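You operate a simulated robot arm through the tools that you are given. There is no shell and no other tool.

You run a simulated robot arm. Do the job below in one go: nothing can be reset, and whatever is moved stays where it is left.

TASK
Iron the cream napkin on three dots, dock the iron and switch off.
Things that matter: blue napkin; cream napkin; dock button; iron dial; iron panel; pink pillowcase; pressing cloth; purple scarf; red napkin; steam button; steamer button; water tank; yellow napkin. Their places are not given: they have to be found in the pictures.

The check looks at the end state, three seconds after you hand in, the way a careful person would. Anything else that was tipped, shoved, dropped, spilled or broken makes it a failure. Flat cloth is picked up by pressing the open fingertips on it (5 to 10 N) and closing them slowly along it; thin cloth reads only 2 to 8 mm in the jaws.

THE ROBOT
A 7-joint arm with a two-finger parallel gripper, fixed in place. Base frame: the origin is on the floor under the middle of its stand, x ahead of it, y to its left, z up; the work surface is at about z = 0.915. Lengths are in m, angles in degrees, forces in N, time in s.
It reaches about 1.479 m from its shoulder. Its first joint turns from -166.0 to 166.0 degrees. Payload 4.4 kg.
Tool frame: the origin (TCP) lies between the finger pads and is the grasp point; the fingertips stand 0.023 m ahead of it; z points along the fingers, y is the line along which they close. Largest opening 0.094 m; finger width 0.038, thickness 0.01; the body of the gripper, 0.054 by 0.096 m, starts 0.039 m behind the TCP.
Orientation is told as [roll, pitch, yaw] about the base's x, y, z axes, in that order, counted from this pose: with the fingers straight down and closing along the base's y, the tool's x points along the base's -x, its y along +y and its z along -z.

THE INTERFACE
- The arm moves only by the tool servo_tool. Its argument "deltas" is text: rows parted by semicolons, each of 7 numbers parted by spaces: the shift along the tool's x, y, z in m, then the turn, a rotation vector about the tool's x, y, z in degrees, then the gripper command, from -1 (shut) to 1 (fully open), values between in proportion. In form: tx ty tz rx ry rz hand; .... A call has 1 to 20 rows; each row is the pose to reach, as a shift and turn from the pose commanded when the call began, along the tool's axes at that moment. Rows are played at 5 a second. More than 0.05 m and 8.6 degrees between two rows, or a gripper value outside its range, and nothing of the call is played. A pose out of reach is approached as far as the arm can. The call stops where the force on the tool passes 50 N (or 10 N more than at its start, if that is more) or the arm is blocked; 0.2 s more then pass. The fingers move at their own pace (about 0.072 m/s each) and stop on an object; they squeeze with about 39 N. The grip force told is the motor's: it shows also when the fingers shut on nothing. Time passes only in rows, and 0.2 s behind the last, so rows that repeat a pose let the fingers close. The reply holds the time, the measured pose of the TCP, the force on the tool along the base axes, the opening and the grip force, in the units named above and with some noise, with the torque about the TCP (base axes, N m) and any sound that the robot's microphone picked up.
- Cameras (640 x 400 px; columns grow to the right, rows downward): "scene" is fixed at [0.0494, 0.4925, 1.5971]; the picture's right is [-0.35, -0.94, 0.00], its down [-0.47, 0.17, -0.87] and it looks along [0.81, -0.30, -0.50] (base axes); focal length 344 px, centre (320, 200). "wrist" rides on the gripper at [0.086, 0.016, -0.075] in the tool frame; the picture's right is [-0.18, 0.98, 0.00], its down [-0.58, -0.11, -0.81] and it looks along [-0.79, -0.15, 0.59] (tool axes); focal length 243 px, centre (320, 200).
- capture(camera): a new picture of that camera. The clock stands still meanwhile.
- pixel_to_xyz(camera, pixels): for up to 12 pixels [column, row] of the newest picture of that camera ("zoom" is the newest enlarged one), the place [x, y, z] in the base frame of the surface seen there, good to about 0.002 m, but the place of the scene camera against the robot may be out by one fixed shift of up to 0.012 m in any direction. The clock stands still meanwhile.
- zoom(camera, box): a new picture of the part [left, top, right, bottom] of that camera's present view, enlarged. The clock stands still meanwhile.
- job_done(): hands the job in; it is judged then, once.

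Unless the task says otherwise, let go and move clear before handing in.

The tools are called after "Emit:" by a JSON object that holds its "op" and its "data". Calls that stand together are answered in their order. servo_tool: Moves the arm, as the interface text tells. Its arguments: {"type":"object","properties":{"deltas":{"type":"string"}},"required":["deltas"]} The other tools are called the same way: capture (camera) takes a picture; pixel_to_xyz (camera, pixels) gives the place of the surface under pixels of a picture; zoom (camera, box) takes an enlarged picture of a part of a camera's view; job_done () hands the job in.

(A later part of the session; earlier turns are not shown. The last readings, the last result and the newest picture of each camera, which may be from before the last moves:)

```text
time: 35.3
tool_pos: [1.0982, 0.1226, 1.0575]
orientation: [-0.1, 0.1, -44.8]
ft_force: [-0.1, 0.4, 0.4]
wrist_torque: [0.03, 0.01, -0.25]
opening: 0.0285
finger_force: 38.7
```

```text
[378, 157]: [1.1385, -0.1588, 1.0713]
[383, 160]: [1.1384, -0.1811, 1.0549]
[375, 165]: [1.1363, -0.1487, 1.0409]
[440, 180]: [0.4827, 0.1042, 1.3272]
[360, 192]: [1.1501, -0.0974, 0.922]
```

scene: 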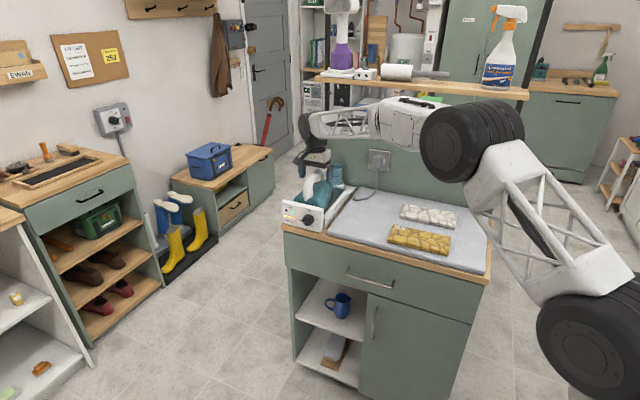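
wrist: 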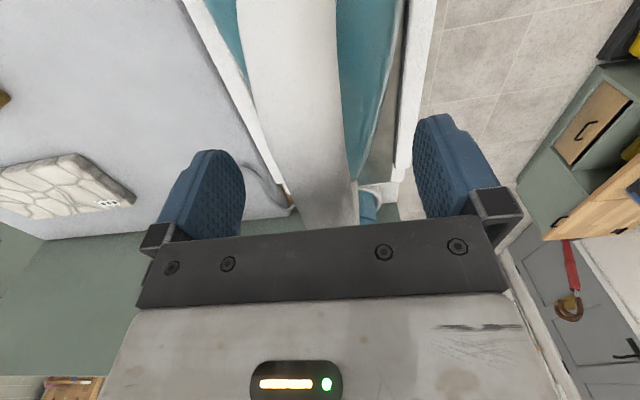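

Gripped at 28.5 mm with full force. Lifting 30 mm slowly and checking the weight and tilt.

Emit:
{"op": "servo_tool", "data": {"deltas": "0 0 -.005 0 0 0 -1; 0 0 -.012 0 0 0 -1; 0 0 -.02 0 0 0 -1; 0 0 -.03 0 0 0 -1"}}

Emit:
{"op": "zoom", "data": {"camera": "scene", "box": [270, 120, 390, 220]}}

```text
time: 36.3
tool_pos: [1.1007, 0.123, 1.0866]
orientation: [-0.1, 0.2, -44.8]
ft_force: [-0.1, -0.3, -12.0]
wrist_torque: [0.22, 0.23, 0.01]
opening: 0.0285
finger_force: 39.2
```

```text
4.00 times, centred on (330, 170) of scene
```

zoom: 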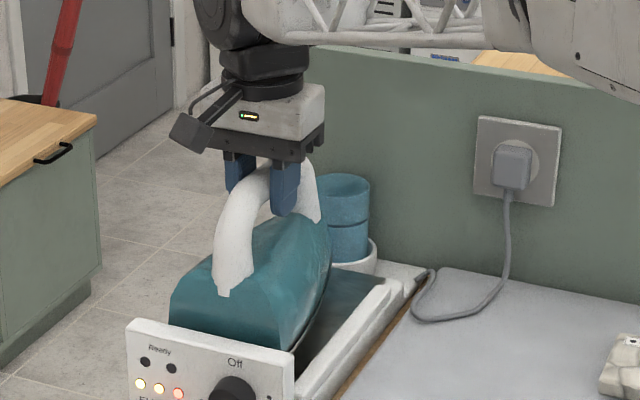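

The iron weighs about 12 N and hangs level; the level lamps still show three. I'll lift clear of the rails, travel along the board and then over the cream napkin.

Emit:
{"op": "servo_tool", "data": {"deltas": "0 0 -.018 0 0 0 -1; 0 0 -.035 0 0 0 -1; 0 -.0441 -.035 0 0 0 -1; 0 -.0882 -.035 0 0 0 -1; 0 -.1323 -.035 0 0 0 -1; 0 -.1764 -.035 0 0 0 -1; 0 -.2206 -.035 0 0 0 -1; 0 -.2647 -.035 0 0 0 -1; 0 -.3088 -.035 0 0 0 -1; 0 -.3529 -.035 0 0 0 -1; 0 -.397 -.035 0 0 0 -1; -.04 -.397 -.035 0 0 0 -1; -.08 -.397 -.035 0 0 0 -1; -.117 -.397 -.035 0 0 0 -1; -.117 -.397 -.01 0 0 0 -1"}}

Emit:
{"op": "capture", "data": {"camera": "scene"}}

Emit:
{"op": "zoom", "data": {"camera": "scene", "box": [360, 110, 500, 270]}}

Emit:
{"op": "capture", "data": {"camera": "wrist"}}

```text
time: 39.5
tool_pos: [0.9028, -0.2409, 1.0971]
orientation: [-0.1, 0.2, -44.8]
ft_force: [-4.7, 4.0, -12.3]
wrist_torque: [0.79, 0.81, -0.07]
opening: 0.0285
finger_force: 38.9
```

```text
taken
```

scene: 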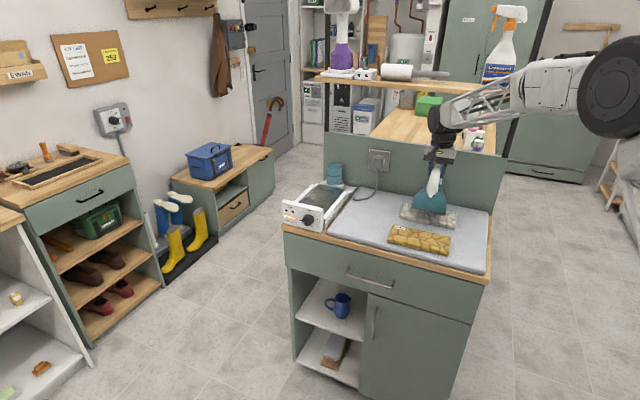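

```text
2.50 times, centred on (430, 190) of scene
```

zoom: 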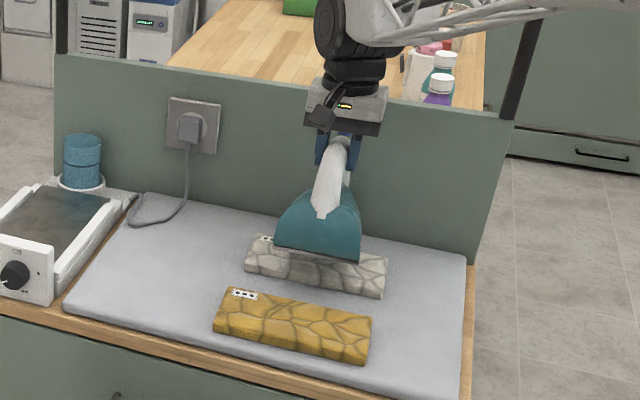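

```text
taken
```

wrist: 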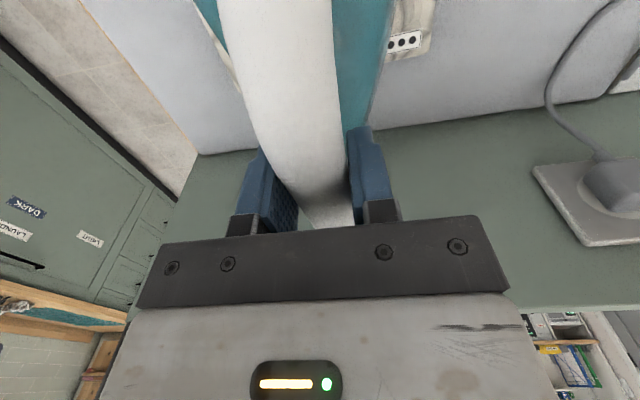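

Readings show a 6 N push toward the robot, so the iron's tip seems to touch the back wall. I'll back off 15 mm and measure the iron's rear edge against the yellow napkin.

Emit:
{"op": "servo_tool", "data": {"deltas": ".008 0 0 0 0 0 -1; .015 0 0 0 0 0 -1; .015 0 0 0 0 0 -1"}}

Emit:
{"op": "zoom", "data": {"camera": "scene", "box": [390, 150, 470, 260]}}

```text
time: 40.3
tool_pos: [0.892, -0.2301, 1.098]
orientation: [-0.1, 0.2, -44.7]
ft_force: [-0.2, 0.4, -11.3]
wrist_torque: [0.03, 0.05, 0.03]
opening: 0.0286
finger_force: 38.9
```

```text
3.64 times, centred on (430, 205) of scene
```

zoom: 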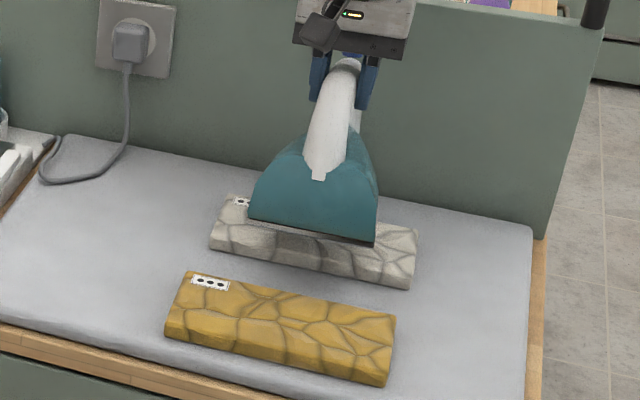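

Force is clear now. I'll measure the iron's rear sole edge and sides to see whether it is still level in the grip.

Emit:
{"op": "pixel_to_xyz", "data": {"camera": "zoom", "pixels": [[256, 217], [370, 236], [330, 232], [350, 241], [300, 150], [365, 160], [318, 175], [335, 90], [225, 225], [400, 260], [250, 170], [374, 190]]}}

Emit:
{"op": "zoom", "data": {"camera": "wrist", "box": [160, 0, 480, 200]}}

```text
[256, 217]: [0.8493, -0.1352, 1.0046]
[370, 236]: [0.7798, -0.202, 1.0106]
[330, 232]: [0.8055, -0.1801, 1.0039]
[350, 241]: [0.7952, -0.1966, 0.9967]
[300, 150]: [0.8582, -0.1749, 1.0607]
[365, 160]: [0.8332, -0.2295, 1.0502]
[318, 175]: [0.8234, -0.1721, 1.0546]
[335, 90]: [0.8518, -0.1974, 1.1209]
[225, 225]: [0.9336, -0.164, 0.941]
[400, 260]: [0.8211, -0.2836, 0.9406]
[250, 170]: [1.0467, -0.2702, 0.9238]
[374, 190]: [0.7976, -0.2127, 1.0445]
```

```text
2.00 times, centred on (320, 100) of wrist
```

zoom: 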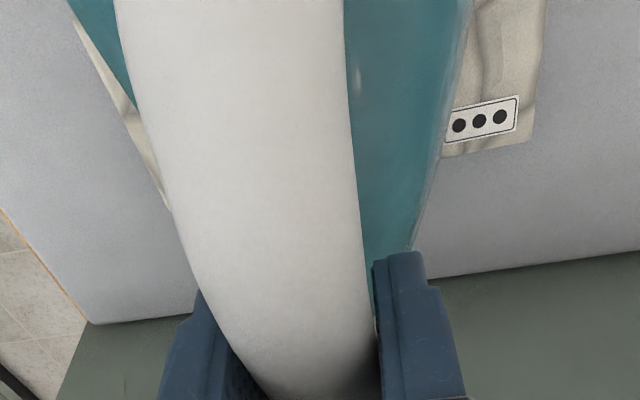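

The rear sole edge sits at depth −0.691, z≈0.99. I'll measure the right-hand sole edge along the iron in the wrist view, and the empty dock plate, to check pitch.

Emit:
{"op": "pixel_to_xyz", "data": {"camera": "zoom", "pixels": [[466, 20], [462, 50], [452, 100], [440, 150], [425, 200], [413, 240], [80, 25], [120, 90], [150, 150], [480, 122], [400, 100], [390, 200]]}}

Emit:
{"op": "pixel_to_xyz", "data": {"camera": "scene", "pixels": [[315, 200], [325, 205], [330, 190], [338, 188], [322, 198], [335, 195], [312, 195], [345, 187]]}}

Emit:
{"op": "zoom", "data": {"camera": "scene", "box": [270, 160, 370, 240]}}

```text
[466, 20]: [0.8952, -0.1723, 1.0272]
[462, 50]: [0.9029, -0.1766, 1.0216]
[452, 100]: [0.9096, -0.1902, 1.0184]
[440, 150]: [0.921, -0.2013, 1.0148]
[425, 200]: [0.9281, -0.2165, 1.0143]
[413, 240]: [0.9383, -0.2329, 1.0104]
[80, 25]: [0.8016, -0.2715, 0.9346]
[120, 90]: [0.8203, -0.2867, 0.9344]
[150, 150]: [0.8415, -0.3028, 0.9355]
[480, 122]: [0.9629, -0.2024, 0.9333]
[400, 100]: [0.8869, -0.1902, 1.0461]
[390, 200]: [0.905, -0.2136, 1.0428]
```

```text
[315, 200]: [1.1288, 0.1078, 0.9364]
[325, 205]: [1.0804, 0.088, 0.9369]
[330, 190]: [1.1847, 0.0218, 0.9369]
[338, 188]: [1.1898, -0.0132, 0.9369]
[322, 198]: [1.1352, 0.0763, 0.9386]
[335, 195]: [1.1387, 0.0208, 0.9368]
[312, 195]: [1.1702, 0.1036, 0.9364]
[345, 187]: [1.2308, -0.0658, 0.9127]
```

```text
5.00 times, centred on (320, 200) of scene
```

zoom: 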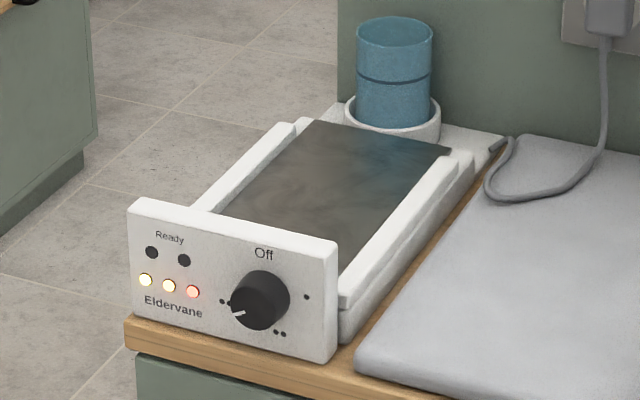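

The iron has tipped about 12° nose-down in the grip from that wall touch; the lamps still show three-dot heat. I'll turn the iron 90° so its tip points along the napkin, away from wall and yellow napkin.

Emit:
{"op": "servo_tool", "data": {"deltas": "0 0 -.005 0 0 -8.2 -1; 0 0 -.01 0 0 -16.4 -1; 0 0 -.01 0 0 -24.6 -1; 0 0 -.01 0 0 -32.8 -1; 0 0 -.01 0 0 -41 -1; 0 0 -.01 0 0 -49.2 -1; 0 0 -.01 0 0 -57.4 -1; 0 0 -.01 0 0 -65.6 -1; 0 0 -.01 0 0 -73.8 -1; 0 0 -.01 0 0 -82 -1; 0 0 -.01 0 0 -90 -1; 0 0 -.01 0 0 -90 -1"}}

Emit:
{"op": "capture", "data": {"camera": "scene"}}

Emit:
{"op": "zoom", "data": {"camera": "scene", "box": [380, 130, 480, 260]}}

```text
time: 42.9
tool_pos: [0.892, -0.2315, 1.1071]
orientation: [0.2, 0.1, 45.3]
ft_force: [0.3, 0.4, -11.5]
wrist_torque: [-0.02, 0.03, 0.0]
opening: 0.0289
finger_force: 38.8
```

```text
taken
```

scene: 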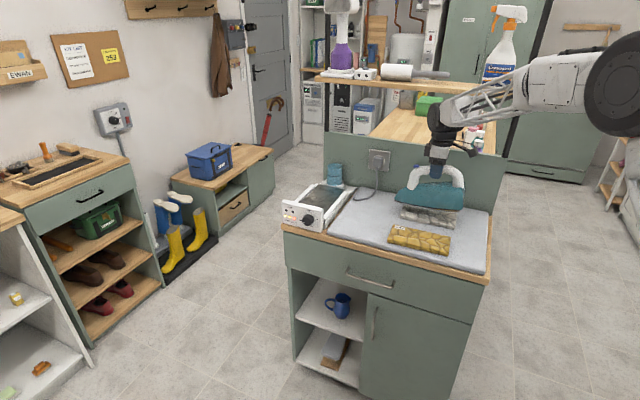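

```text
3.08 times, centred on (430, 195) of scene
```

zoom: 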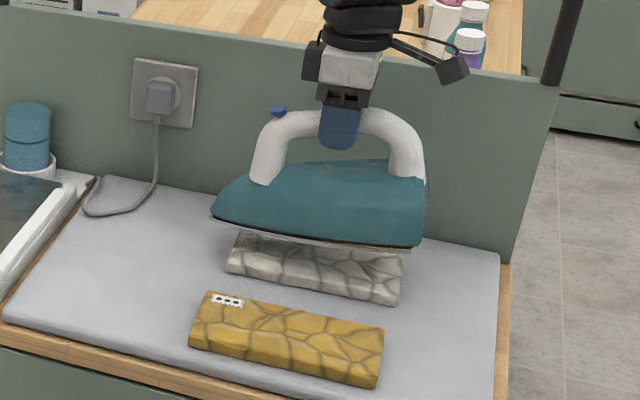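

Now the iron's side is visible, with the tip at (215,215) pointing left. I'll measure the sole line to get its pitch.

Emit:
{"op": "pixel_to_xyz", "data": {"camera": "zoom", "pixels": [[222, 216], [250, 226], [300, 235], [350, 241], [400, 243], [416, 240], [340, 110], [310, 115], [370, 112], [215, 210], [240, 260], [395, 275]]}}

```text
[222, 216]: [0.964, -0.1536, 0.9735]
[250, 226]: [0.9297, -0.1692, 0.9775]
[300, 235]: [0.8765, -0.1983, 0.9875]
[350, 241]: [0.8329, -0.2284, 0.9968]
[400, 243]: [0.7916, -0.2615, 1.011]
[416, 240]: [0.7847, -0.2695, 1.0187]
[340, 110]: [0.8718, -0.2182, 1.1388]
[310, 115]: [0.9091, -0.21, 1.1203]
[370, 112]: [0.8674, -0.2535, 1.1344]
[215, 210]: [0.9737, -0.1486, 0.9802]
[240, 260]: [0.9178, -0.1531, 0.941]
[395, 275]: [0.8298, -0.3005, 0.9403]
```

The sole is about 10.5° nose-down. I'll tilt the tool by −10.5° to level it and lower until the sole is a few millimetres above the napkin.

Emit:
{"op": "servo_tool", "data": {"deltas": "0 0 .008 0 -5.25 0 -1; 0 0 .016 0 -10.5 0 -1; 0 0 .024 0 -10.5 0 -1; 0 0 .032 0 -10.5 0 -1; 0 0 .036 0 -10.5 0 -1; 0 0 .036 0 -10.5 0 -1"}}

Emit:
{"op": "zoom", "data": {"camera": "scene", "box": [380, 150, 480, 250]}}

```text
time: 44.3
tool_pos: [0.8928, -0.2307, 1.0711]
orientation: [0.3, -10.3, 45.2]
ft_force: [-0.7, 0.1, -11.9]
wrist_torque: [-0.21, 0.18, -0.01]
opening: 0.029
finger_force: 38.7
```

```text
4.00 times, centred on (430, 200) of scene
```

zoom: 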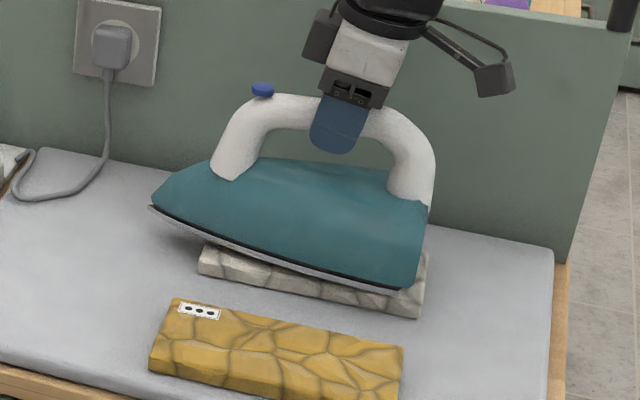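

The iron hovers just above the cream napkin. I'll re-measure the sole line for level and height before touching down.

Emit:
{"op": "pixel_to_xyz", "data": {"camera": "zoom", "pixels": [[160, 212], [200, 233], [250, 254], [300, 268], [350, 279], [395, 287], [410, 285], [215, 262], [330, 292], [415, 308], [155, 205], [345, 130]]}}

```text
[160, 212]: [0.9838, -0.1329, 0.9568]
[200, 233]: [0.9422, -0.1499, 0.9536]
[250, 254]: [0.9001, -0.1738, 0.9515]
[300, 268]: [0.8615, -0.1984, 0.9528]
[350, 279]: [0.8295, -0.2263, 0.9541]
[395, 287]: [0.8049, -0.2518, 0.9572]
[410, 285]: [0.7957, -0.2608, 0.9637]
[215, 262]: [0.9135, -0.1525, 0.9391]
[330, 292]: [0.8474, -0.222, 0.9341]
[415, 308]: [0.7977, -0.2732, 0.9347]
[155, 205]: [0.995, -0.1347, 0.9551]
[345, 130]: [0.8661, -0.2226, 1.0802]
```

Sole is level within about 1°, roughly 12 mm above the napkin. Lowering in 2 mm steps and watching the vertical force.

Emit:
{"op": "servo_tool", "data": {"deltas": ".00036 0 .00197 0 0 0 -1; .00072 0 .00394 0 0 0 -1; .0011 0 .0059 0 0 0 -1; .0014 0 .0079 0 0 0 -1; .0016 0 .0089 0 0 0 -1"}}

```text
time: 45.5
tool_pos: [0.8918, -0.2303, 1.0627]
orientation: [0.3, -10.4, 45.2]
ft_force: [-0.1, 0.2, -8.4]
wrist_torque: [0.0, 0.33, 0.01]
opening: 0.0284
finger_force: 38.8
```

Contact has begun (the napkin carries about 3.5 N). Lowering a further 2 mm gently.

Emit:
{"op": "servo_tool", "data": {"deltas": ".00018 0 .00098 0 0 0 -1; .00036 0 .00197 0 0 0 -1; .00036 0 .00197 0 0 0 -1"}}

```text
time: 46.3
tool_pos: [0.8921, -0.2302, 1.0616]
orientation: [0.2, -10.5, 45.2]
ft_force: [3.8, -1.7, 13.1]
wrist_torque: [-0.2, 0.07, -0.1]
opening: 0.0289
finger_force: 39.0
```

Now the iron bears about 25 N on the napkin, a little heavy. I'll ease up half a millimetre and begin a slow stroke toward the tip.

Emit:
{"op": "servo_tool", "data": {"deltas": "-.0001 0 -.0005 0 0 0 -1; -.0099 0 .0013 0 0 0 -1; -.0198 0 .0031 0 0 0 -1; -.0296 0 .0049 0 0 0 -1"}}

Emit:
{"op": "zoom", "data": {"camera": "scene", "box": [370, 150, 490, 250]}}

```text
time: 47.3
tool_pos: [0.9135, -0.2086, 1.061]
orientation: [0.3, -10.3, 45.2]
ft_force: [-4.6, -4.5, 21.2]
wrist_torque: [0.17, -0.13, 0.05]
opening: 0.0287
finger_force: 38.6
```

```text
4.00 times, centred on (430, 200) of scene
```

zoom: 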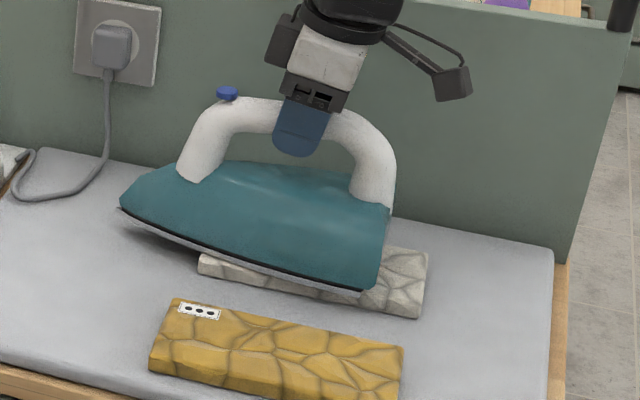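

The napkin keeps its place (front corner still at (198,262)). I'll lighten slightly and do a slow stroke left, then back across to the right end.

Emit:
{"op": "servo_tool", "data": {"deltas": "-.0099 0 .0012 0 0 0 -1; -.0198 0 .0030 0 0 0 -1; -.0296 0 .0048 0 0 0 -1; -.0394 0 .0066 0 0 0 -1; -.0394 0 .0066 0 0 0 -1; -.0247 0 .0039 0 0 0 -1; -.0099 0 .0012 0 0 0 -1; .0048 0 -.0015 0 0 0 -1; .0196 0 -.0042 0 0 0 -1; .0343 0 -.0069 0 0 0 -1; .0491 0 -.0096 0 0 0 -1; .0638 0 -.0123 0 0 0 -1; .0786 0 -.015 0 0 0 -1; .0884 0 -.0168 0 0 0 -1; .0884 0 -.0168 0 0 0 -1"}}

Emit:
{"op": "zoom", "data": {"camera": "scene", "box": [370, 150, 490, 250]}}

Emit:
{"op": "zoom", "data": {"camera": "scene", "box": [270, 160, 370, 240]}}

```text
time: 50.5
tool_pos: [0.8492, -0.2731, 1.0612]
orientation: [0.2, -10.3, 45.2]
ft_force: [-0.9, 3.0, 18.8]
wrist_torque: [0.49, -0.63, 0.02]
opening: 0.0287
finger_force: 38.8
```

```text
4.00 times, centred on (430, 200) of scene
```

zoom: 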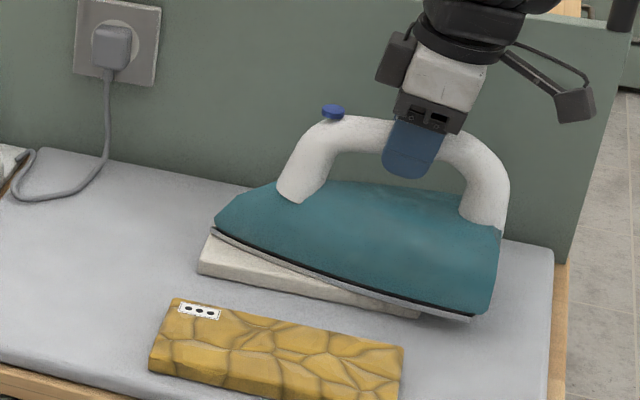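

```text
5.00 times, centred on (320, 200) of scene
```

zoom: 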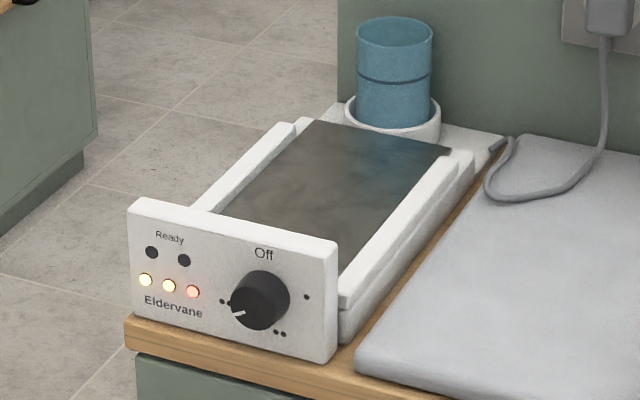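

The visible part of the napkin is now smooth, with no creases. I'll lift the iron straight up and look at the whole cloth.

Emit:
{"op": "servo_tool", "data": {"deltas": "-.0027 0 -.0148 0 0 0 -1; -.0063 0 -.0344 0 0 0 -1; -.0099 0 -.0541 0 0 0 -1; -.0126 0 -.0689 0 0 0 -1"}}

Emit:
{"op": "zoom", "data": {"camera": "scene", "box": [370, 150, 490, 250]}}

Emit:
{"op": "capture", "data": {"camera": "wrist"}}

```text
time: 51.5
tool_pos: [0.8506, -0.2733, 1.1307]
orientation: [0.3, -10.4, 45.2]
ft_force: [-0.2, -0.4, -13.0]
wrist_torque: [-0.18, 0.23, 0.02]
opening: 0.0286
finger_force: 39.1
```

```text
4.00 times, centred on (430, 200) of scene
```

zoom: 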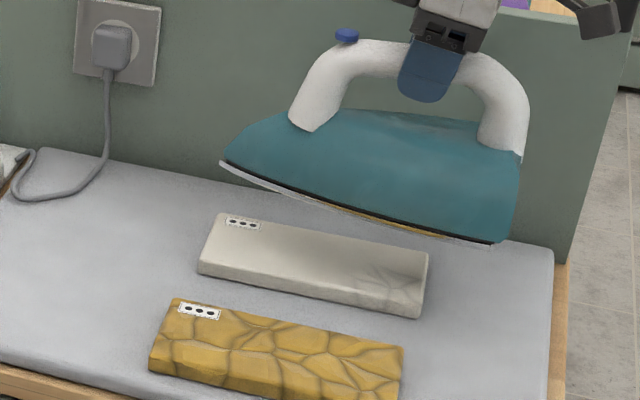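

```text
taken
```

wrist: 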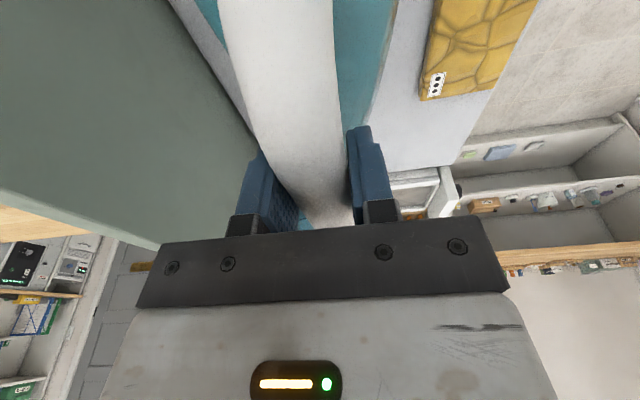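

Most of the napkin is smooth, but the right end around (385,285) still shows creases. I'll zoom in for detail.

Emit:
{"op": "zoom", "data": {"camera": "scene", "box": [395, 195, 465, 235]}}

Emit:
{"op": "zoom", "data": {"camera": "scene", "box": [380, 140, 510, 230]}}

```text
9.14 times, centred on (430, 215) of scene
```

zoom: 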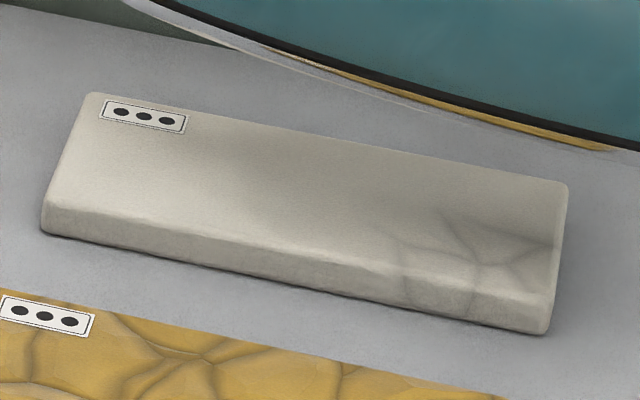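

```text
4.44 times, centred on (445, 185) of scene
```

zoom: 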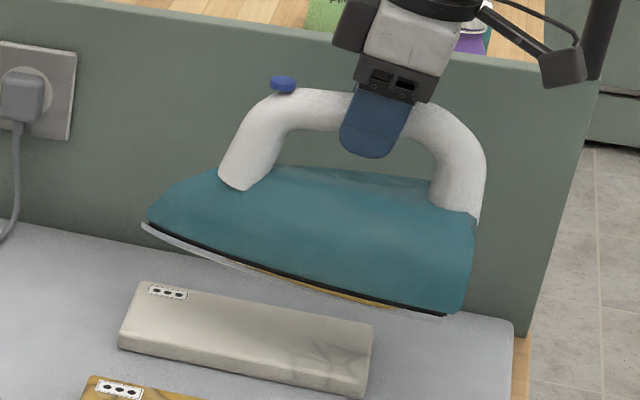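

Only the front-right corner of the cream napkin still has faint creases. I'll set the iron back down there, shifted 10 mm toward the front, with the wide rear of the sole on that end.

Emit:
{"op": "servo_tool", "data": {"deltas": "-.0161 .005 .0233 0 0 0 -1; -.0292 .01 .046 0 0 0 -1; -.0265 .01 .0608 0 0 0 -1; -.0249 .01 .0697 0 0 0 -1; -.0241 .01 .0736 0 0 0 -1; -.0238 .01 .0752 0 0 0 -1; -.0238 .01 .0752 0 0 0 -1"}}

```text
time: 53.1
tool_pos: [0.8685, -0.241, 1.0616]
orientation: [0.2, -10.4, 45.3]
ft_force: [0.9, 0.3, -12.3]
wrist_torque: [-0.22, 0.21, -0.01]
opening: 0.0291
finger_force: 39.0
```

Not touching yet (full 12 N weight still on the tool). Lowering in 1 mm steps.

Emit:
{"op": "servo_tool", "data": {"deltas": ".0002 0 .001 0 0 0 -1; .0004 0 .002 0 0 0 -1; .0004 0 .002 0 0 0 -1"}}

```text
time: 53.9
tool_pos: [0.8691, -0.2403, 1.0601]
orientation: [0.0, -10.4, 45.2]
ft_force: [0.6, -0.9, 7.7]
wrist_torque: [-0.81, 0.57, 0.03]
opening: 0.0289
finger_force: 39.2
```

The iron now bears about 20 N toward its rear, right over the creased end. A slow 40 mm stroke right and back.

Emit:
{"op": "servo_tool", "data": {"deltas": ".0098 0 -.0018 0 0 0 -1; .0197 0 -.0036 0 0 0 -1; .0295 0 -.0054 0 0 0 -1; .0393 0 -.0072 0 0 0 -1; .0295 0 -.0054 0 0 0 -1; .0197 0 -.0036 0 0 0 -1; .0098 0 -.0018 0 0 0 -1; 0 0 0 0 0 0 -1; -.0098 0 .0018 0 0 0 -1; 0 0 0 0 0 0 -1"}}

Emit:
{"op": "zoom", "data": {"camera": "scene", "box": [370, 150, 490, 250]}}

```text
time: 56.1
tool_pos: [0.869, -0.2388, 1.0593]
orientation: [0.2, -10.5, 45.3]
ft_force: [4.8, 4.4, 22.6]
wrist_torque: [0.44, -0.45, 0.03]
opening: 0.0285
finger_force: 38.9
```

```text
4.00 times, centred on (430, 200) of scene
```

zoom: 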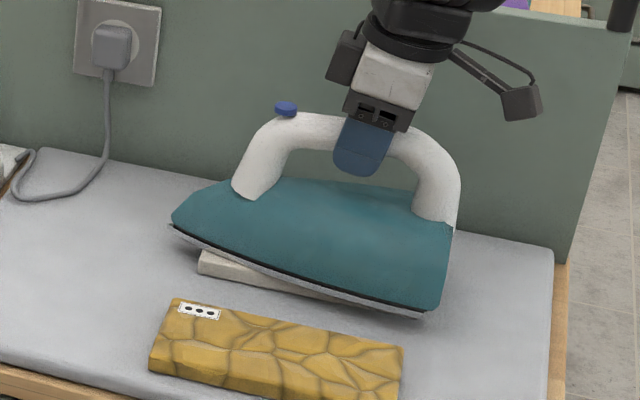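

Lifting again to inspect the cloth.

Emit:
{"op": "servo_tool", "data": {"deltas": "-.0027 0 -.0148 0 0 0 -1; -.0063 0 -.0344 0 0 0 -1; -.0099 0 -.0541 0 0 0 -1; -.0126 0 -.0689 0 0 0 -1"}}

Emit:
{"op": "zoom", "data": {"camera": "scene", "box": [395, 195, 465, 235]}}

Emit:
{"op": "zoom", "data": {"camera": "scene", "box": [270, 160, 370, 240]}}

```text
time: 57.1
tool_pos: [0.8691, -0.2404, 1.1289]
orientation: [0.3, -10.3, 45.2]
ft_force: [-0.5, -1.1, -11.7]
wrist_torque: [-0.23, 0.22, -0.02]
opening: 0.0284
finger_force: 39.7
```

```text
9.14 times, centred on (430, 215) of scene
```

zoom: 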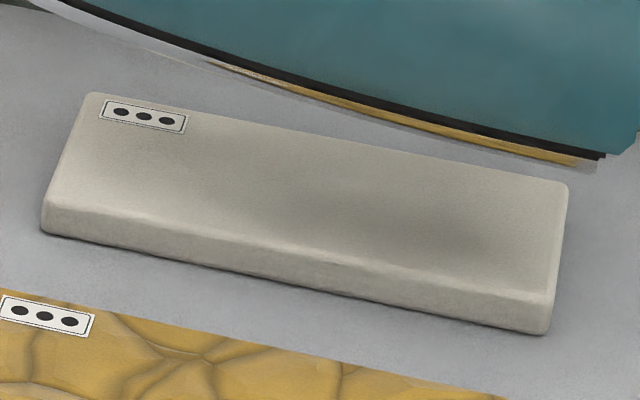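

```text
5.00 times, centred on (320, 200) of scene
```

zoom: 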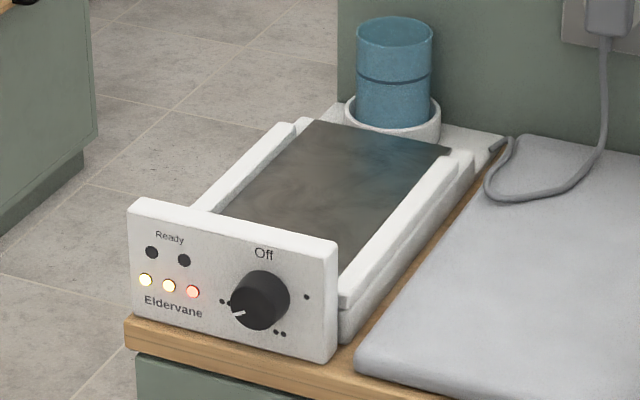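

The cream napkin is now fully smooth, and the yellow one is untouched. I'll carry the iron back, raising it slightly and turning it 90° back to the dock's direction above the plate.

Emit:
{"op": "servo_tool", "data": {"deltas": "-.0018 .031 -.0098 0 0 0 -1; -.0036 .062 -.0197 0 0 0 -1; -.0054 .0932 -.0295 0 0 0 -1; -.0430 .0932 -.0226 1.48 0 8.05 -1; -.0806 .0932 -.0157 2.95 0 16.09 -1; -.1183 .0932 -.0088 4.43 0 24.14 -1; -.1559 .0932 -.0019 5.91 0 32.18 -1; -.1935 .0932 .0050 7.39 0 40.23 -1; -.2311 .0932 .0119 8.86 0 48.27 -1; -.2688 .0932 .0188 10.34 0 56.32 -1; -.3064 .0932 .0257 11.82 0 64.36 -1; -.3440 .0932 .0326 13.30 0 72.41 -1; -.3816 .0932 .0395 14.77 0 80.45 -1; -.4192 .0932 .0464 16.25 0 88.5 -1; -.4192 .0932 .0464 16.25 0 88.5 -1"}}

Emit:
{"op": "zoom", "data": {"camera": "scene", "box": [270, 110, 400, 240]}}

Emit:
{"op": "capture", "data": {"camera": "wrist"}}

```text
time: 60.3
tool_pos: [1.0988, 0.123, 1.1589]
orientation: [0.0, -10.2, -44.8]
ft_force: [0.2, 0.7, -11.4]
wrist_torque: [0.14, 0.21, -0.03]
opening: 0.0289
finger_force: 39.1
```

```text
3.08 times, centred on (335, 175) of scene
```

zoom: 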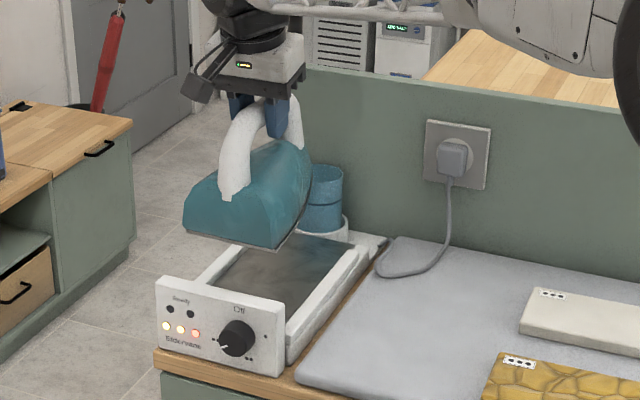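

```text
taken
```

wrist: 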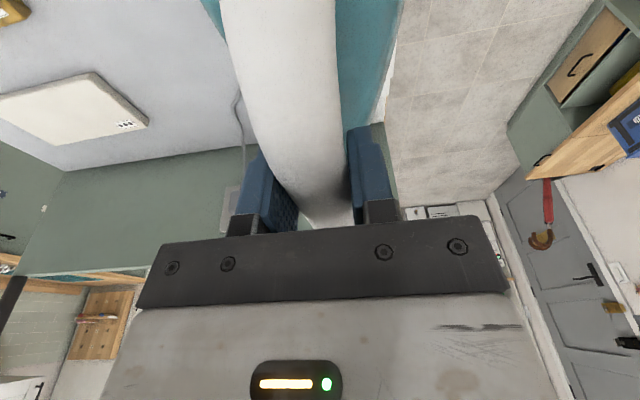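

The iron is above the dock, roughly in line. I'll check its rear sole edge against the rails before lowering.

Emit:
{"op": "pixel_to_xyz", "data": {"camera": "zoom", "pixels": [[190, 228], [272, 244], [230, 237], [305, 180], [285, 235], [298, 215], [205, 275], [283, 325], [240, 255], [345, 262], [300, 300], [360, 252]]}}

Emit:
{"op": "zoom", "data": {"camera": "scene", "box": [290, 140, 370, 230]}}

```text
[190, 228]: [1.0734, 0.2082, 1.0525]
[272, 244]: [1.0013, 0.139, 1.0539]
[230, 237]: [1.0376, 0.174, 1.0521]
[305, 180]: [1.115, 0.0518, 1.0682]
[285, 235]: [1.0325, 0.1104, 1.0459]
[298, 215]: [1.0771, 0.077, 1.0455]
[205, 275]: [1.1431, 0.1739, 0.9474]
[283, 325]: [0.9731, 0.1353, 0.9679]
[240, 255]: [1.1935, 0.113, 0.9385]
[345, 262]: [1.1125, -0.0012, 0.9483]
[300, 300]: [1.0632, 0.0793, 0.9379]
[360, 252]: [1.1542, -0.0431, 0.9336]
```

```text
4.44 times, centred on (330, 185) of scene
```

zoom: 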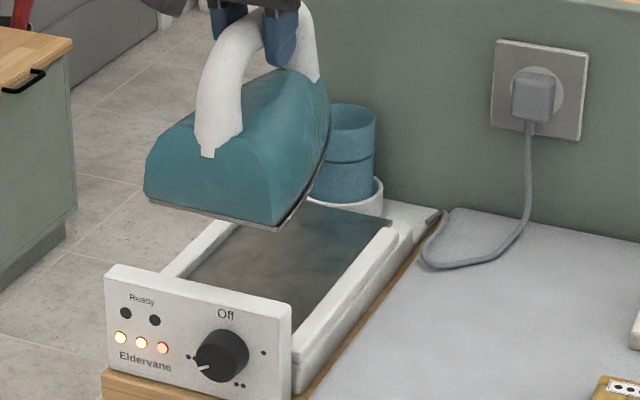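

The iron's rear edge is centred between the rails and level. Lowering to just above the plate.

Emit:
{"op": "servo_tool", "data": {"deltas": ".0045 0.001 .0246 0 0 0 -1; .0089 .001 .0492 0 0 0 -1; .0134 .001 .0738 0 0 0 -1; .0154 .001 .0847 0 0 0 -1; .0161 .001 .0886 0 0 0 -1; .0161 .001 .0886 0 0 0 -1"}}

Emit:
{"op": "zoom", "data": {"camera": "scene", "box": [270, 130, 370, 240]}}

```text
time: 61.7
tool_pos: [1.0999, 0.1242, 1.0701]
orientation: [0.0, -10.1, -44.8]
ft_force: [1.0, -0.1, -12.1]
wrist_torque: [0.18, 0.22, 0.0]
opening: 0.0288
finger_force: 39.4
```

```text
3.64 times, centred on (320, 185) of scene
```

zoom: 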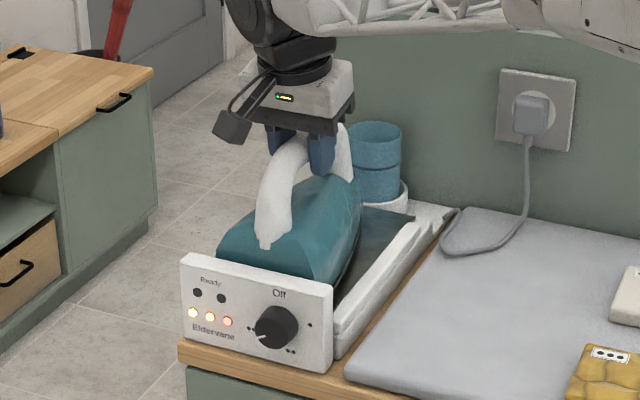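

The iron is between the rails and still clear (12 N hanging). Lowering in 2 mm steps until it rests on the plate.

Emit:
{"op": "servo_tool", "data": {"deltas": ".0004 0 .002 0 0 0 -1; .0007 0 .0039 0 0 0 -1; .0011 0 .0059 0 0 0 -1; .0014 0 .0079 0 0 0 -1; .0016 0 .0089 0 0 0 -1"}}

```text
time: 62.9
tool_pos: [1.0999, 0.1249, 1.0601]
orientation: [-0.1, -10.1, -44.7]
ft_force: [0.3, 0.1, -12.1]
wrist_torque: [0.19, 0.21, 0.01]
opening: 0.0289
finger_force: 38.8
```

Emit:
{"op": "servo_tool", "data": {"deltas": ".0002 0 .001 0 0 0 -1; .0004 0 .002 0 0 0 -1; .0005 0 .003 0 0 0 -1; .0005 0 .003 0 0 0 -1"}}

```text
time: 63.9
tool_pos: [1.099, 0.125, 1.0589]
orientation: [0.1, -10.4, -44.9]
ft_force: [1.1, 2.4, 2.2]
wrist_torque: [-0.16, 0.23, 0.02]
opening: 0.029
finger_force: 39.5
```

The iron now rests on the plate (tool load near zero). I'll check it, then open the fingers gradually.

Emit:
{"op": "servo_tool", "data": {"deltas": "0 0 0 0 0 0 -.35; 0 0 0 0 0 0 -.1; 0 0 0 0 0 0 .3; 0 0 0 0 0 0 .7; 0 0 0 0 0 0 1; 0 0 0 0 0 0 1"}}

Emit:
{"op": "zoom", "data": {"camera": "scene", "box": [270, 130, 370, 240]}}

Emit:
{"op": "capture", "data": {"camera": "wrist"}}

```text
time: 65.3
tool_pos: [1.0995, 0.1254, 1.0574]
orientation: [0.1, -10.2, -44.8]
ft_force: [-0.8, -0.2, -0.8]
wrist_torque: [-0.01, 0.02, 0.0]
opening: 0.0943
finger_force: 0.1
```

```text
3.64 times, centred on (320, 185) of scene
```

zoom: 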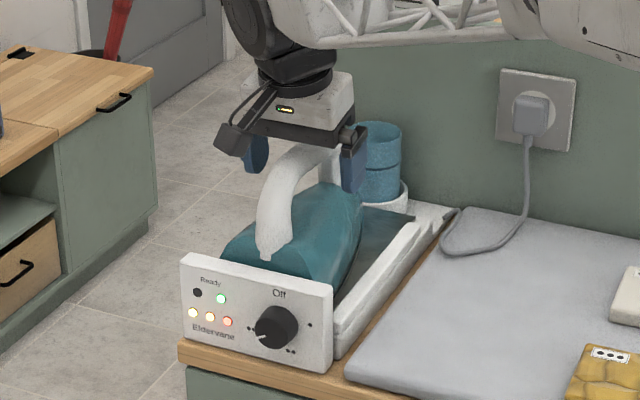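

```text
taken
```

wrist: 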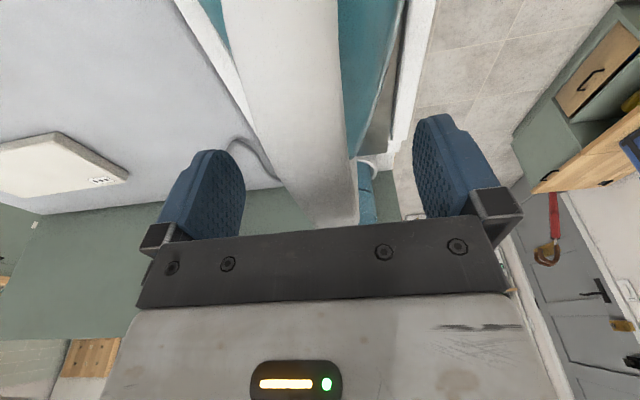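

The green lamp lit again, so the iron is docked properly. I'll lift the open fingers off the handle, back away, and go to the dial.

Emit:
{"op": "servo_tool", "data": {"deltas": "-.0067 0 -.0369 0 0 0 1; -.0134 0 -.0738 0 0 0 1; -.0201 0 -.1107 0 0 0 1; -.0268 0 -.1476 0 0 0 1; .0175 0 -.1557 0 0 0 1; .0618 0 -.1637 0 0 0 1; .1061 0 -.1718 0 0 0 1; .1504 0 -.1798 0 0 0 1; .1947 0 -.1879 0 0 0 1; .2389 0 -.1959 0 0 0 1"}}

Emit:
{"op": "capture", "data": {"camera": "scene"}}

```text
time: 67.5
tool_pos: [0.9096, 0.3143, 1.2071]
orientation: [-0.1, -10.2, -44.9]
ft_force: [-0.6, 0.2, -0.3]
wrist_torque: [-0.01, -0.01, 0.02]
opening: 0.094
finger_force: 0.1
```

```text
taken
```

scene: 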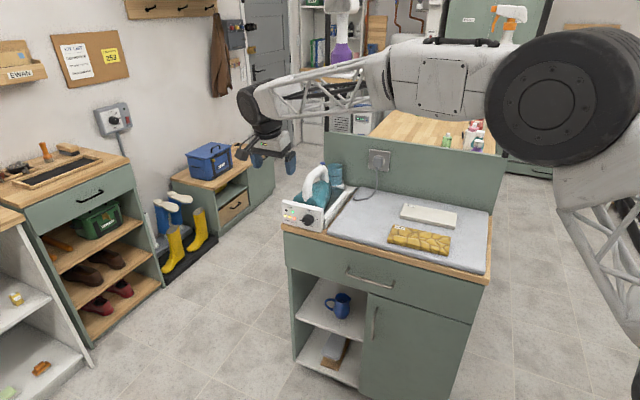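

The hand is clear and the iron sits in the dock. Now pitching to horizontal and descending to the dial's height.

Emit:
{"op": "servo_tool", "data": {"deltas": ".0047 -.0031 .0256 0 -7.98 0 .5; .0093 -.0061 .0513 0 -15.96 0 .2; .014 -.0092 .0769 0 -23.94 0 .2; .0186 -.0123 .1026 0 -31.92 0 .2; .0233 -.0154 .1282 0 -39.9 0 .2; .028 -.0184 .1538 0 -47.88 0 .2; .0326 -.0215 .1795 0 -55.86 0 .2; .0373 -.0246 .2051 0 -63.84 0 .2; .0419 -.0276 .2308 0 -71.82 0 .2; .0466 -.0307 .2564 0 -79.8 0 .2; .0466 -.0307 .2564 0 -79.8 0 .2"}}

Emit:
{"op": "capture", "data": {"camera": "wrist"}}

```text
time: 69.9
tool_pos: [0.8862, 0.2939, 0.9473]
orientation: [164.0, -89.9, 151.3]
ft_force: [-0.3, -0.1, 0.3]
wrist_torque: [0.01, -0.02, -0.05]
opening: 0.0566
finger_force: 0.0
```

```text
taken
```

wrist: 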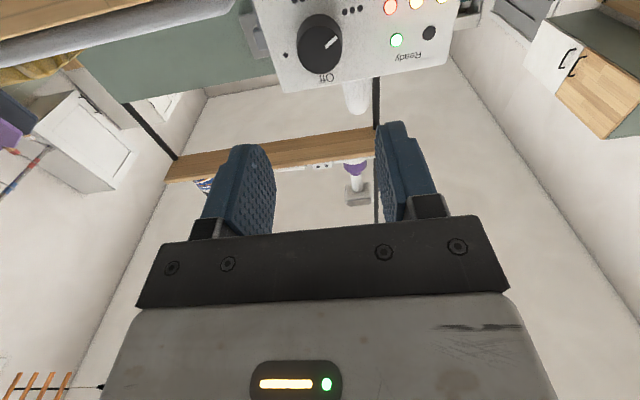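

The dial is ahead at (318,42), pointer toward three dots. I'll zoom to confirm the pointer angle and the knob's place.

Emit:
{"op": "zoom", "data": {"camera": "wrist", "box": [270, 0, 398, 80]}}

Emit:
{"op": "pixel_to_xyz", "data": {"camera": "zoom", "pixels": [[245, 215], [140, 210], [348, 205], [245, 130], [245, 300], [325, 210], [75, 275], [415, 50]]}}

```text
5.00 times, centred on (334, 40) of wrist
```

zoom: 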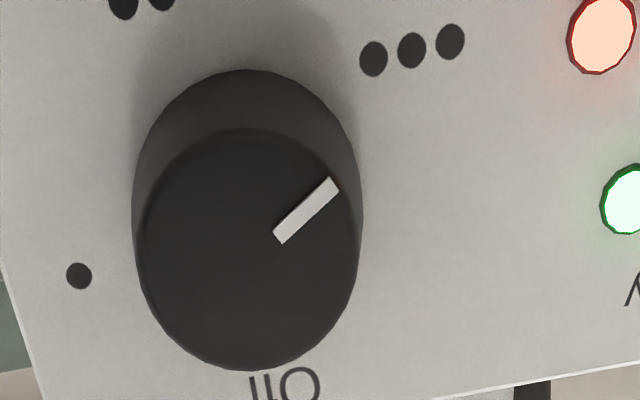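

```text
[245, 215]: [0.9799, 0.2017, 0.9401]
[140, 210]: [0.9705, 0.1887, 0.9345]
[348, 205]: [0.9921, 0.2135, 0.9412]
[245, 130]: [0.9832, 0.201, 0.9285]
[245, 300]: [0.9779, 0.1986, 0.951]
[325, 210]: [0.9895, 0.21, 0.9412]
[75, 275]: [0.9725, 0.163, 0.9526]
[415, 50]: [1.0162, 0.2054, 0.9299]
```

The knob hasn't moved. I'll pre-rotate the wrist +40°, advance onto the knob and close.

Emit:
{"op": "servo_tool", "data": {"deltas": ".0018 0 .01 0 0 8 .2; .0018 0 .03 0 0 16 .2; .0018 0 .05 0 0 24 .2; .0018 0 .07 0 0 32 .2; .0018 0 .075 0 0 40 .2; .0018 0 .09 0 0 40 .2; .0018 0 .105 0 0 40 .2; .0018 0 .118 0 0 40 .2; .0018 0 .125 0 0 40 .2; .0018 0 .125 0 0 40 .2; .0018 0 .125 0 0 40 0; .0018 0 .125 0 0 40 -.2; .0018 0 .125 0 0 40 -.4; .0018 0 .125 0 0 40 -.6; .0018 0 .125 0 0 40 -.6"}}

Emit:
{"op": "capture", "data": {"camera": "wrist"}}

```text
time: 73.1
tool_pos: [0.975, 0.2058, 0.9461]
orientation: [90.0, -50.0, -134.8]
ft_force: [-7.3, -7.7, -4.2]
wrist_torque: [-0.01, 0.08, -0.31]
opening: 0.0368
finger_force: 44.9
```

```text
taken
```

wrist: 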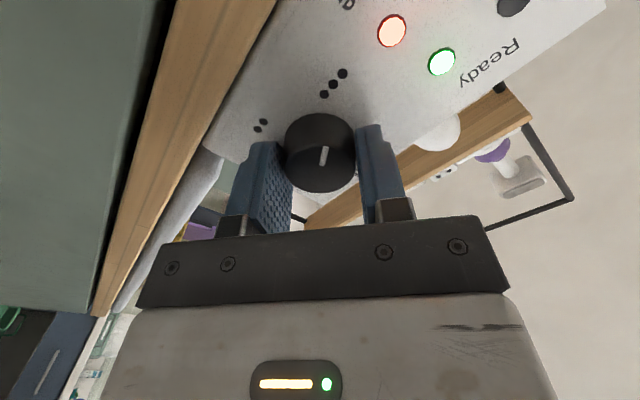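

Gripped with about 11 N side force, fine. Turning counter-clockwise 150° back toward Off.

Emit:
{"op": "servo_tool", "data": {"deltas": "0 0 0 0 0 -7.5 -.6; 0 0 0 0 0 -15 -.6; 0 0 0 0 0 -22.5 -.6; 0 0 0 0 0 -30 -.6; 0 0 0 0 0 -37.5 -.6; 0 0 0 0 0 -45 -.6; 0 0 0 0 0 -52.5 -.6; 0 0 0 0 0 -60 -.6; 0 0 0 0 0 -67.5 -.6; 0 0 0 0 0 -75 -.6; 0 0 0 0 0 -82.5 -.6; 0 0 0 0 0 -90 -.6; 0 0 0 0 0 -97.5 -.6; 0 0 0 0 0 -105 -.6; 0 0 0 0 0 -112.5 -.6; 0 0 0 0 0 -120 -.6; 0 0 0 0 0 -127.5 -.6; 0 0 0 0 0 -135 -.6; 0 0 0 0 0 -142.5 -.6; 0 0 0 0 0 -150 -.6"}}

Emit:
{"op": "capture", "data": {"camera": "wrist"}}

```text
time: 77.3
tool_pos: [0.9745, 0.2047, 0.9459]
orientation: [-90.0, 20.2, 45.4]
ft_force: [-7.4, 27.7, -22.0]
wrist_torque: [0.4, 0.45, 0.12]
opening: 0.0371
finger_force: 44.8
```

```text
taken
```

wrist: 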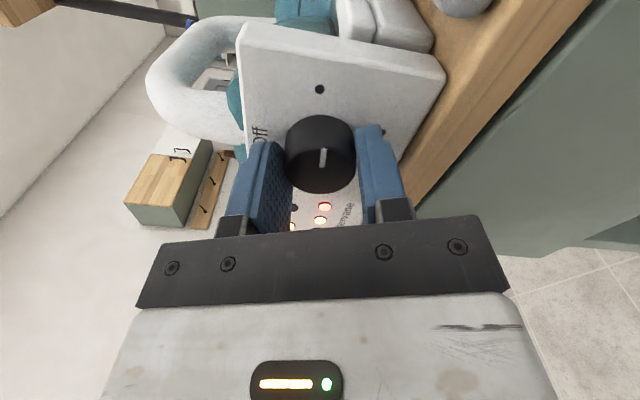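

The pointer is now near one dot, with about 36 N of side load. I'll ease the tool along the load by a fraction of a millimetre before continuing.

Emit:
{"op": "servo_tool", "data": {"deltas": "-.0006 .0006 -.001 0 0 0 -.6; -.0006 .0006 -.001 0 0 0 -.6"}}

```text
time: 77.9
tool_pos: [0.975, 0.2054, 0.9454]
orientation: [-90.0, 20.0, 45.2]
ft_force: [0.6, 12.5, -18.5]
wrist_torque: [0.43, 0.43, 0.66]
opening: 0.0369
finger_force: 45.3
```

Load has dropped. Continuing counter-clockwise 48° and checking that the wrist still follows.

Emit:
{"op": "servo_tool", "data": {"deltas": "0 .0004 0 0 0 -8 -.6; 0 .0004 0 0 0 -16 -.6; 0 .0004 0 0 0 -24 -.6; 0 .0004 0 0 0 -32 -.6; 0 .0004 0 0 0 -40 -.6; 0 .0004 0 0 0 -48 -.6"}}

Emit:
{"op": "capture", "data": {"camera": "wrist"}}

```text
time: 79.3
tool_pos: [0.975, 0.2055, 0.9453]
orientation: [-90.1, 68.0, 45.1]
ft_force: [5.5, -8.9, -3.2]
wrist_torque: [0.1, 0.1, -0.03]
opening: 0.0368
finger_force: 45.0
```

```text
taken
```

wrist: 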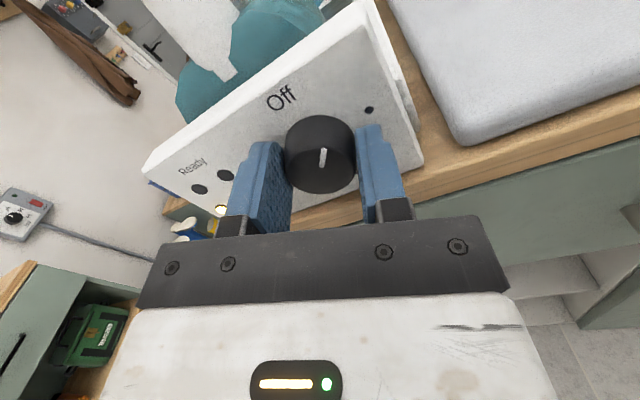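

The wrist follows well; Off at (281,98) is about 40° further. Turning the remaining 40°.

Emit:
{"op": "servo_tool", "data": {"deltas": "0 0 0 0 0 -8 -.6; 0 0 0 0 0 -16 -.6; 0 0 0 0 0 -24 -.6; 0 0 0 0 0 -32 -.6; 0 0 0 0 0 -40 -.6; 0 0 0 0 0 -40 -.6"}}

Emit:
{"op": "capture", "data": {"camera": "wrist"}}

Emit:
{"op": "zoom", "data": {"camera": "wrist", "box": [240, 60, 400, 200]}}

```text
time: 80.7
tool_pos: [0.9738, 0.2066, 0.9464]
orientation: [89.9, 71.9, -134.7]
ft_force: [19.3, -1.4, 3.1]
wrist_torque: [0.05, -0.43, 0.36]
opening: 0.0369
finger_force: 45.0
```

```text
taken
```

wrist: 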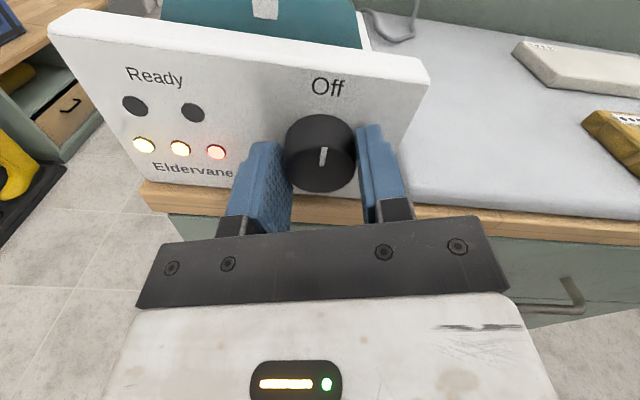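

```text
2.86 times, centred on (320, 130) of wrist
```

zoom: 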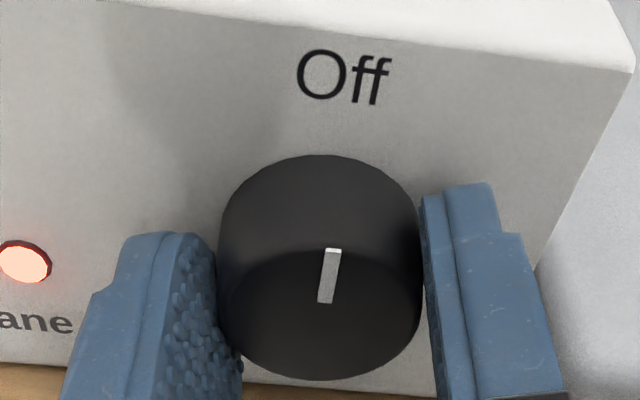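

Both Ready-row lamps are dark now with the iron docked, so it is switched off; the lower three only show residual heat. I'll release, back off, and compare the pointer with its starting position.

Emit:
{"op": "servo_tool", "data": {"deltas": "0 0 0 0 0 0 0; 0 0 0 0 0 0 .15; 0 0 0 0 0 0 .15; 0 0 -.02 0 0 0 .15; 0 0 -.045 0 0 0 .15; 0 0 -.08 0 0 0 .15"}}

Emit:
{"op": "zoom", "data": {"camera": "scene", "box": [275, 185, 345, 235]}}

Emit:
{"op": "capture", "data": {"camera": "wrist"}}

```text
time: 82.1
tool_pos: [0.9175, 0.2621, 0.9446]
orientation: [90.0, 72.0, -134.7]
ft_force: [-0.1, 0.5, -0.3]
wrist_torque: [0.0, 0.01, -0.01]
opening: 0.054
finger_force: 0.0
```

```text
8.00 times, centred on (310, 210) of scene
```

zoom: 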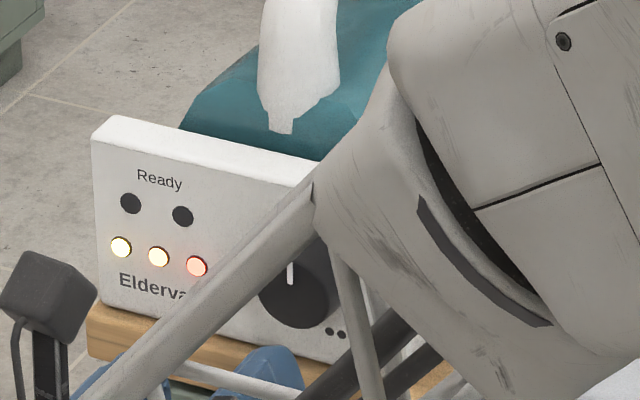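

```text
taken
```

wrist: 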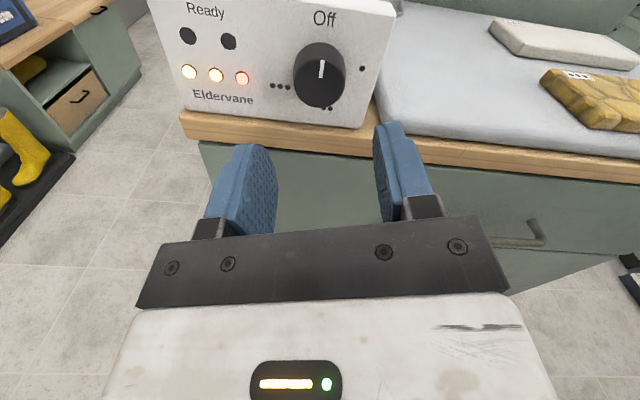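

The pointer stands vertical again at (290,273), the same as at the start. I'll zoom the upright wrist view to confirm.

Emit:
{"op": "zoom", "data": {"camera": "wrist", "box": [270, 0, 398, 120]}}

Emit:
{"op": "zoom", "data": {"camera": "wrist", "box": [440, 0, 640, 140]}}

```text
3.33 times, centred on (334, 60) of wrist
```

zoom: 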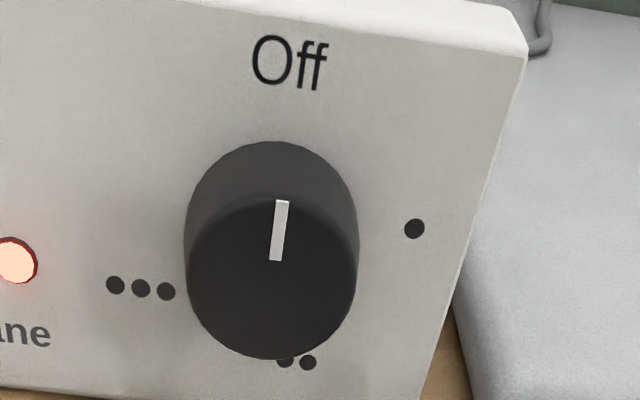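

```text
2.86 times, centred on (540, 70) of wrist
```

zoom: 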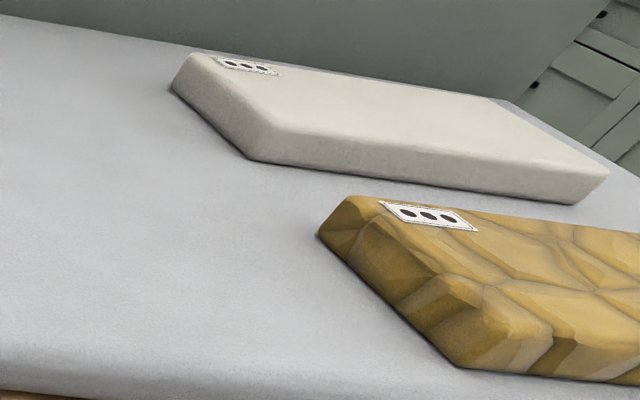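

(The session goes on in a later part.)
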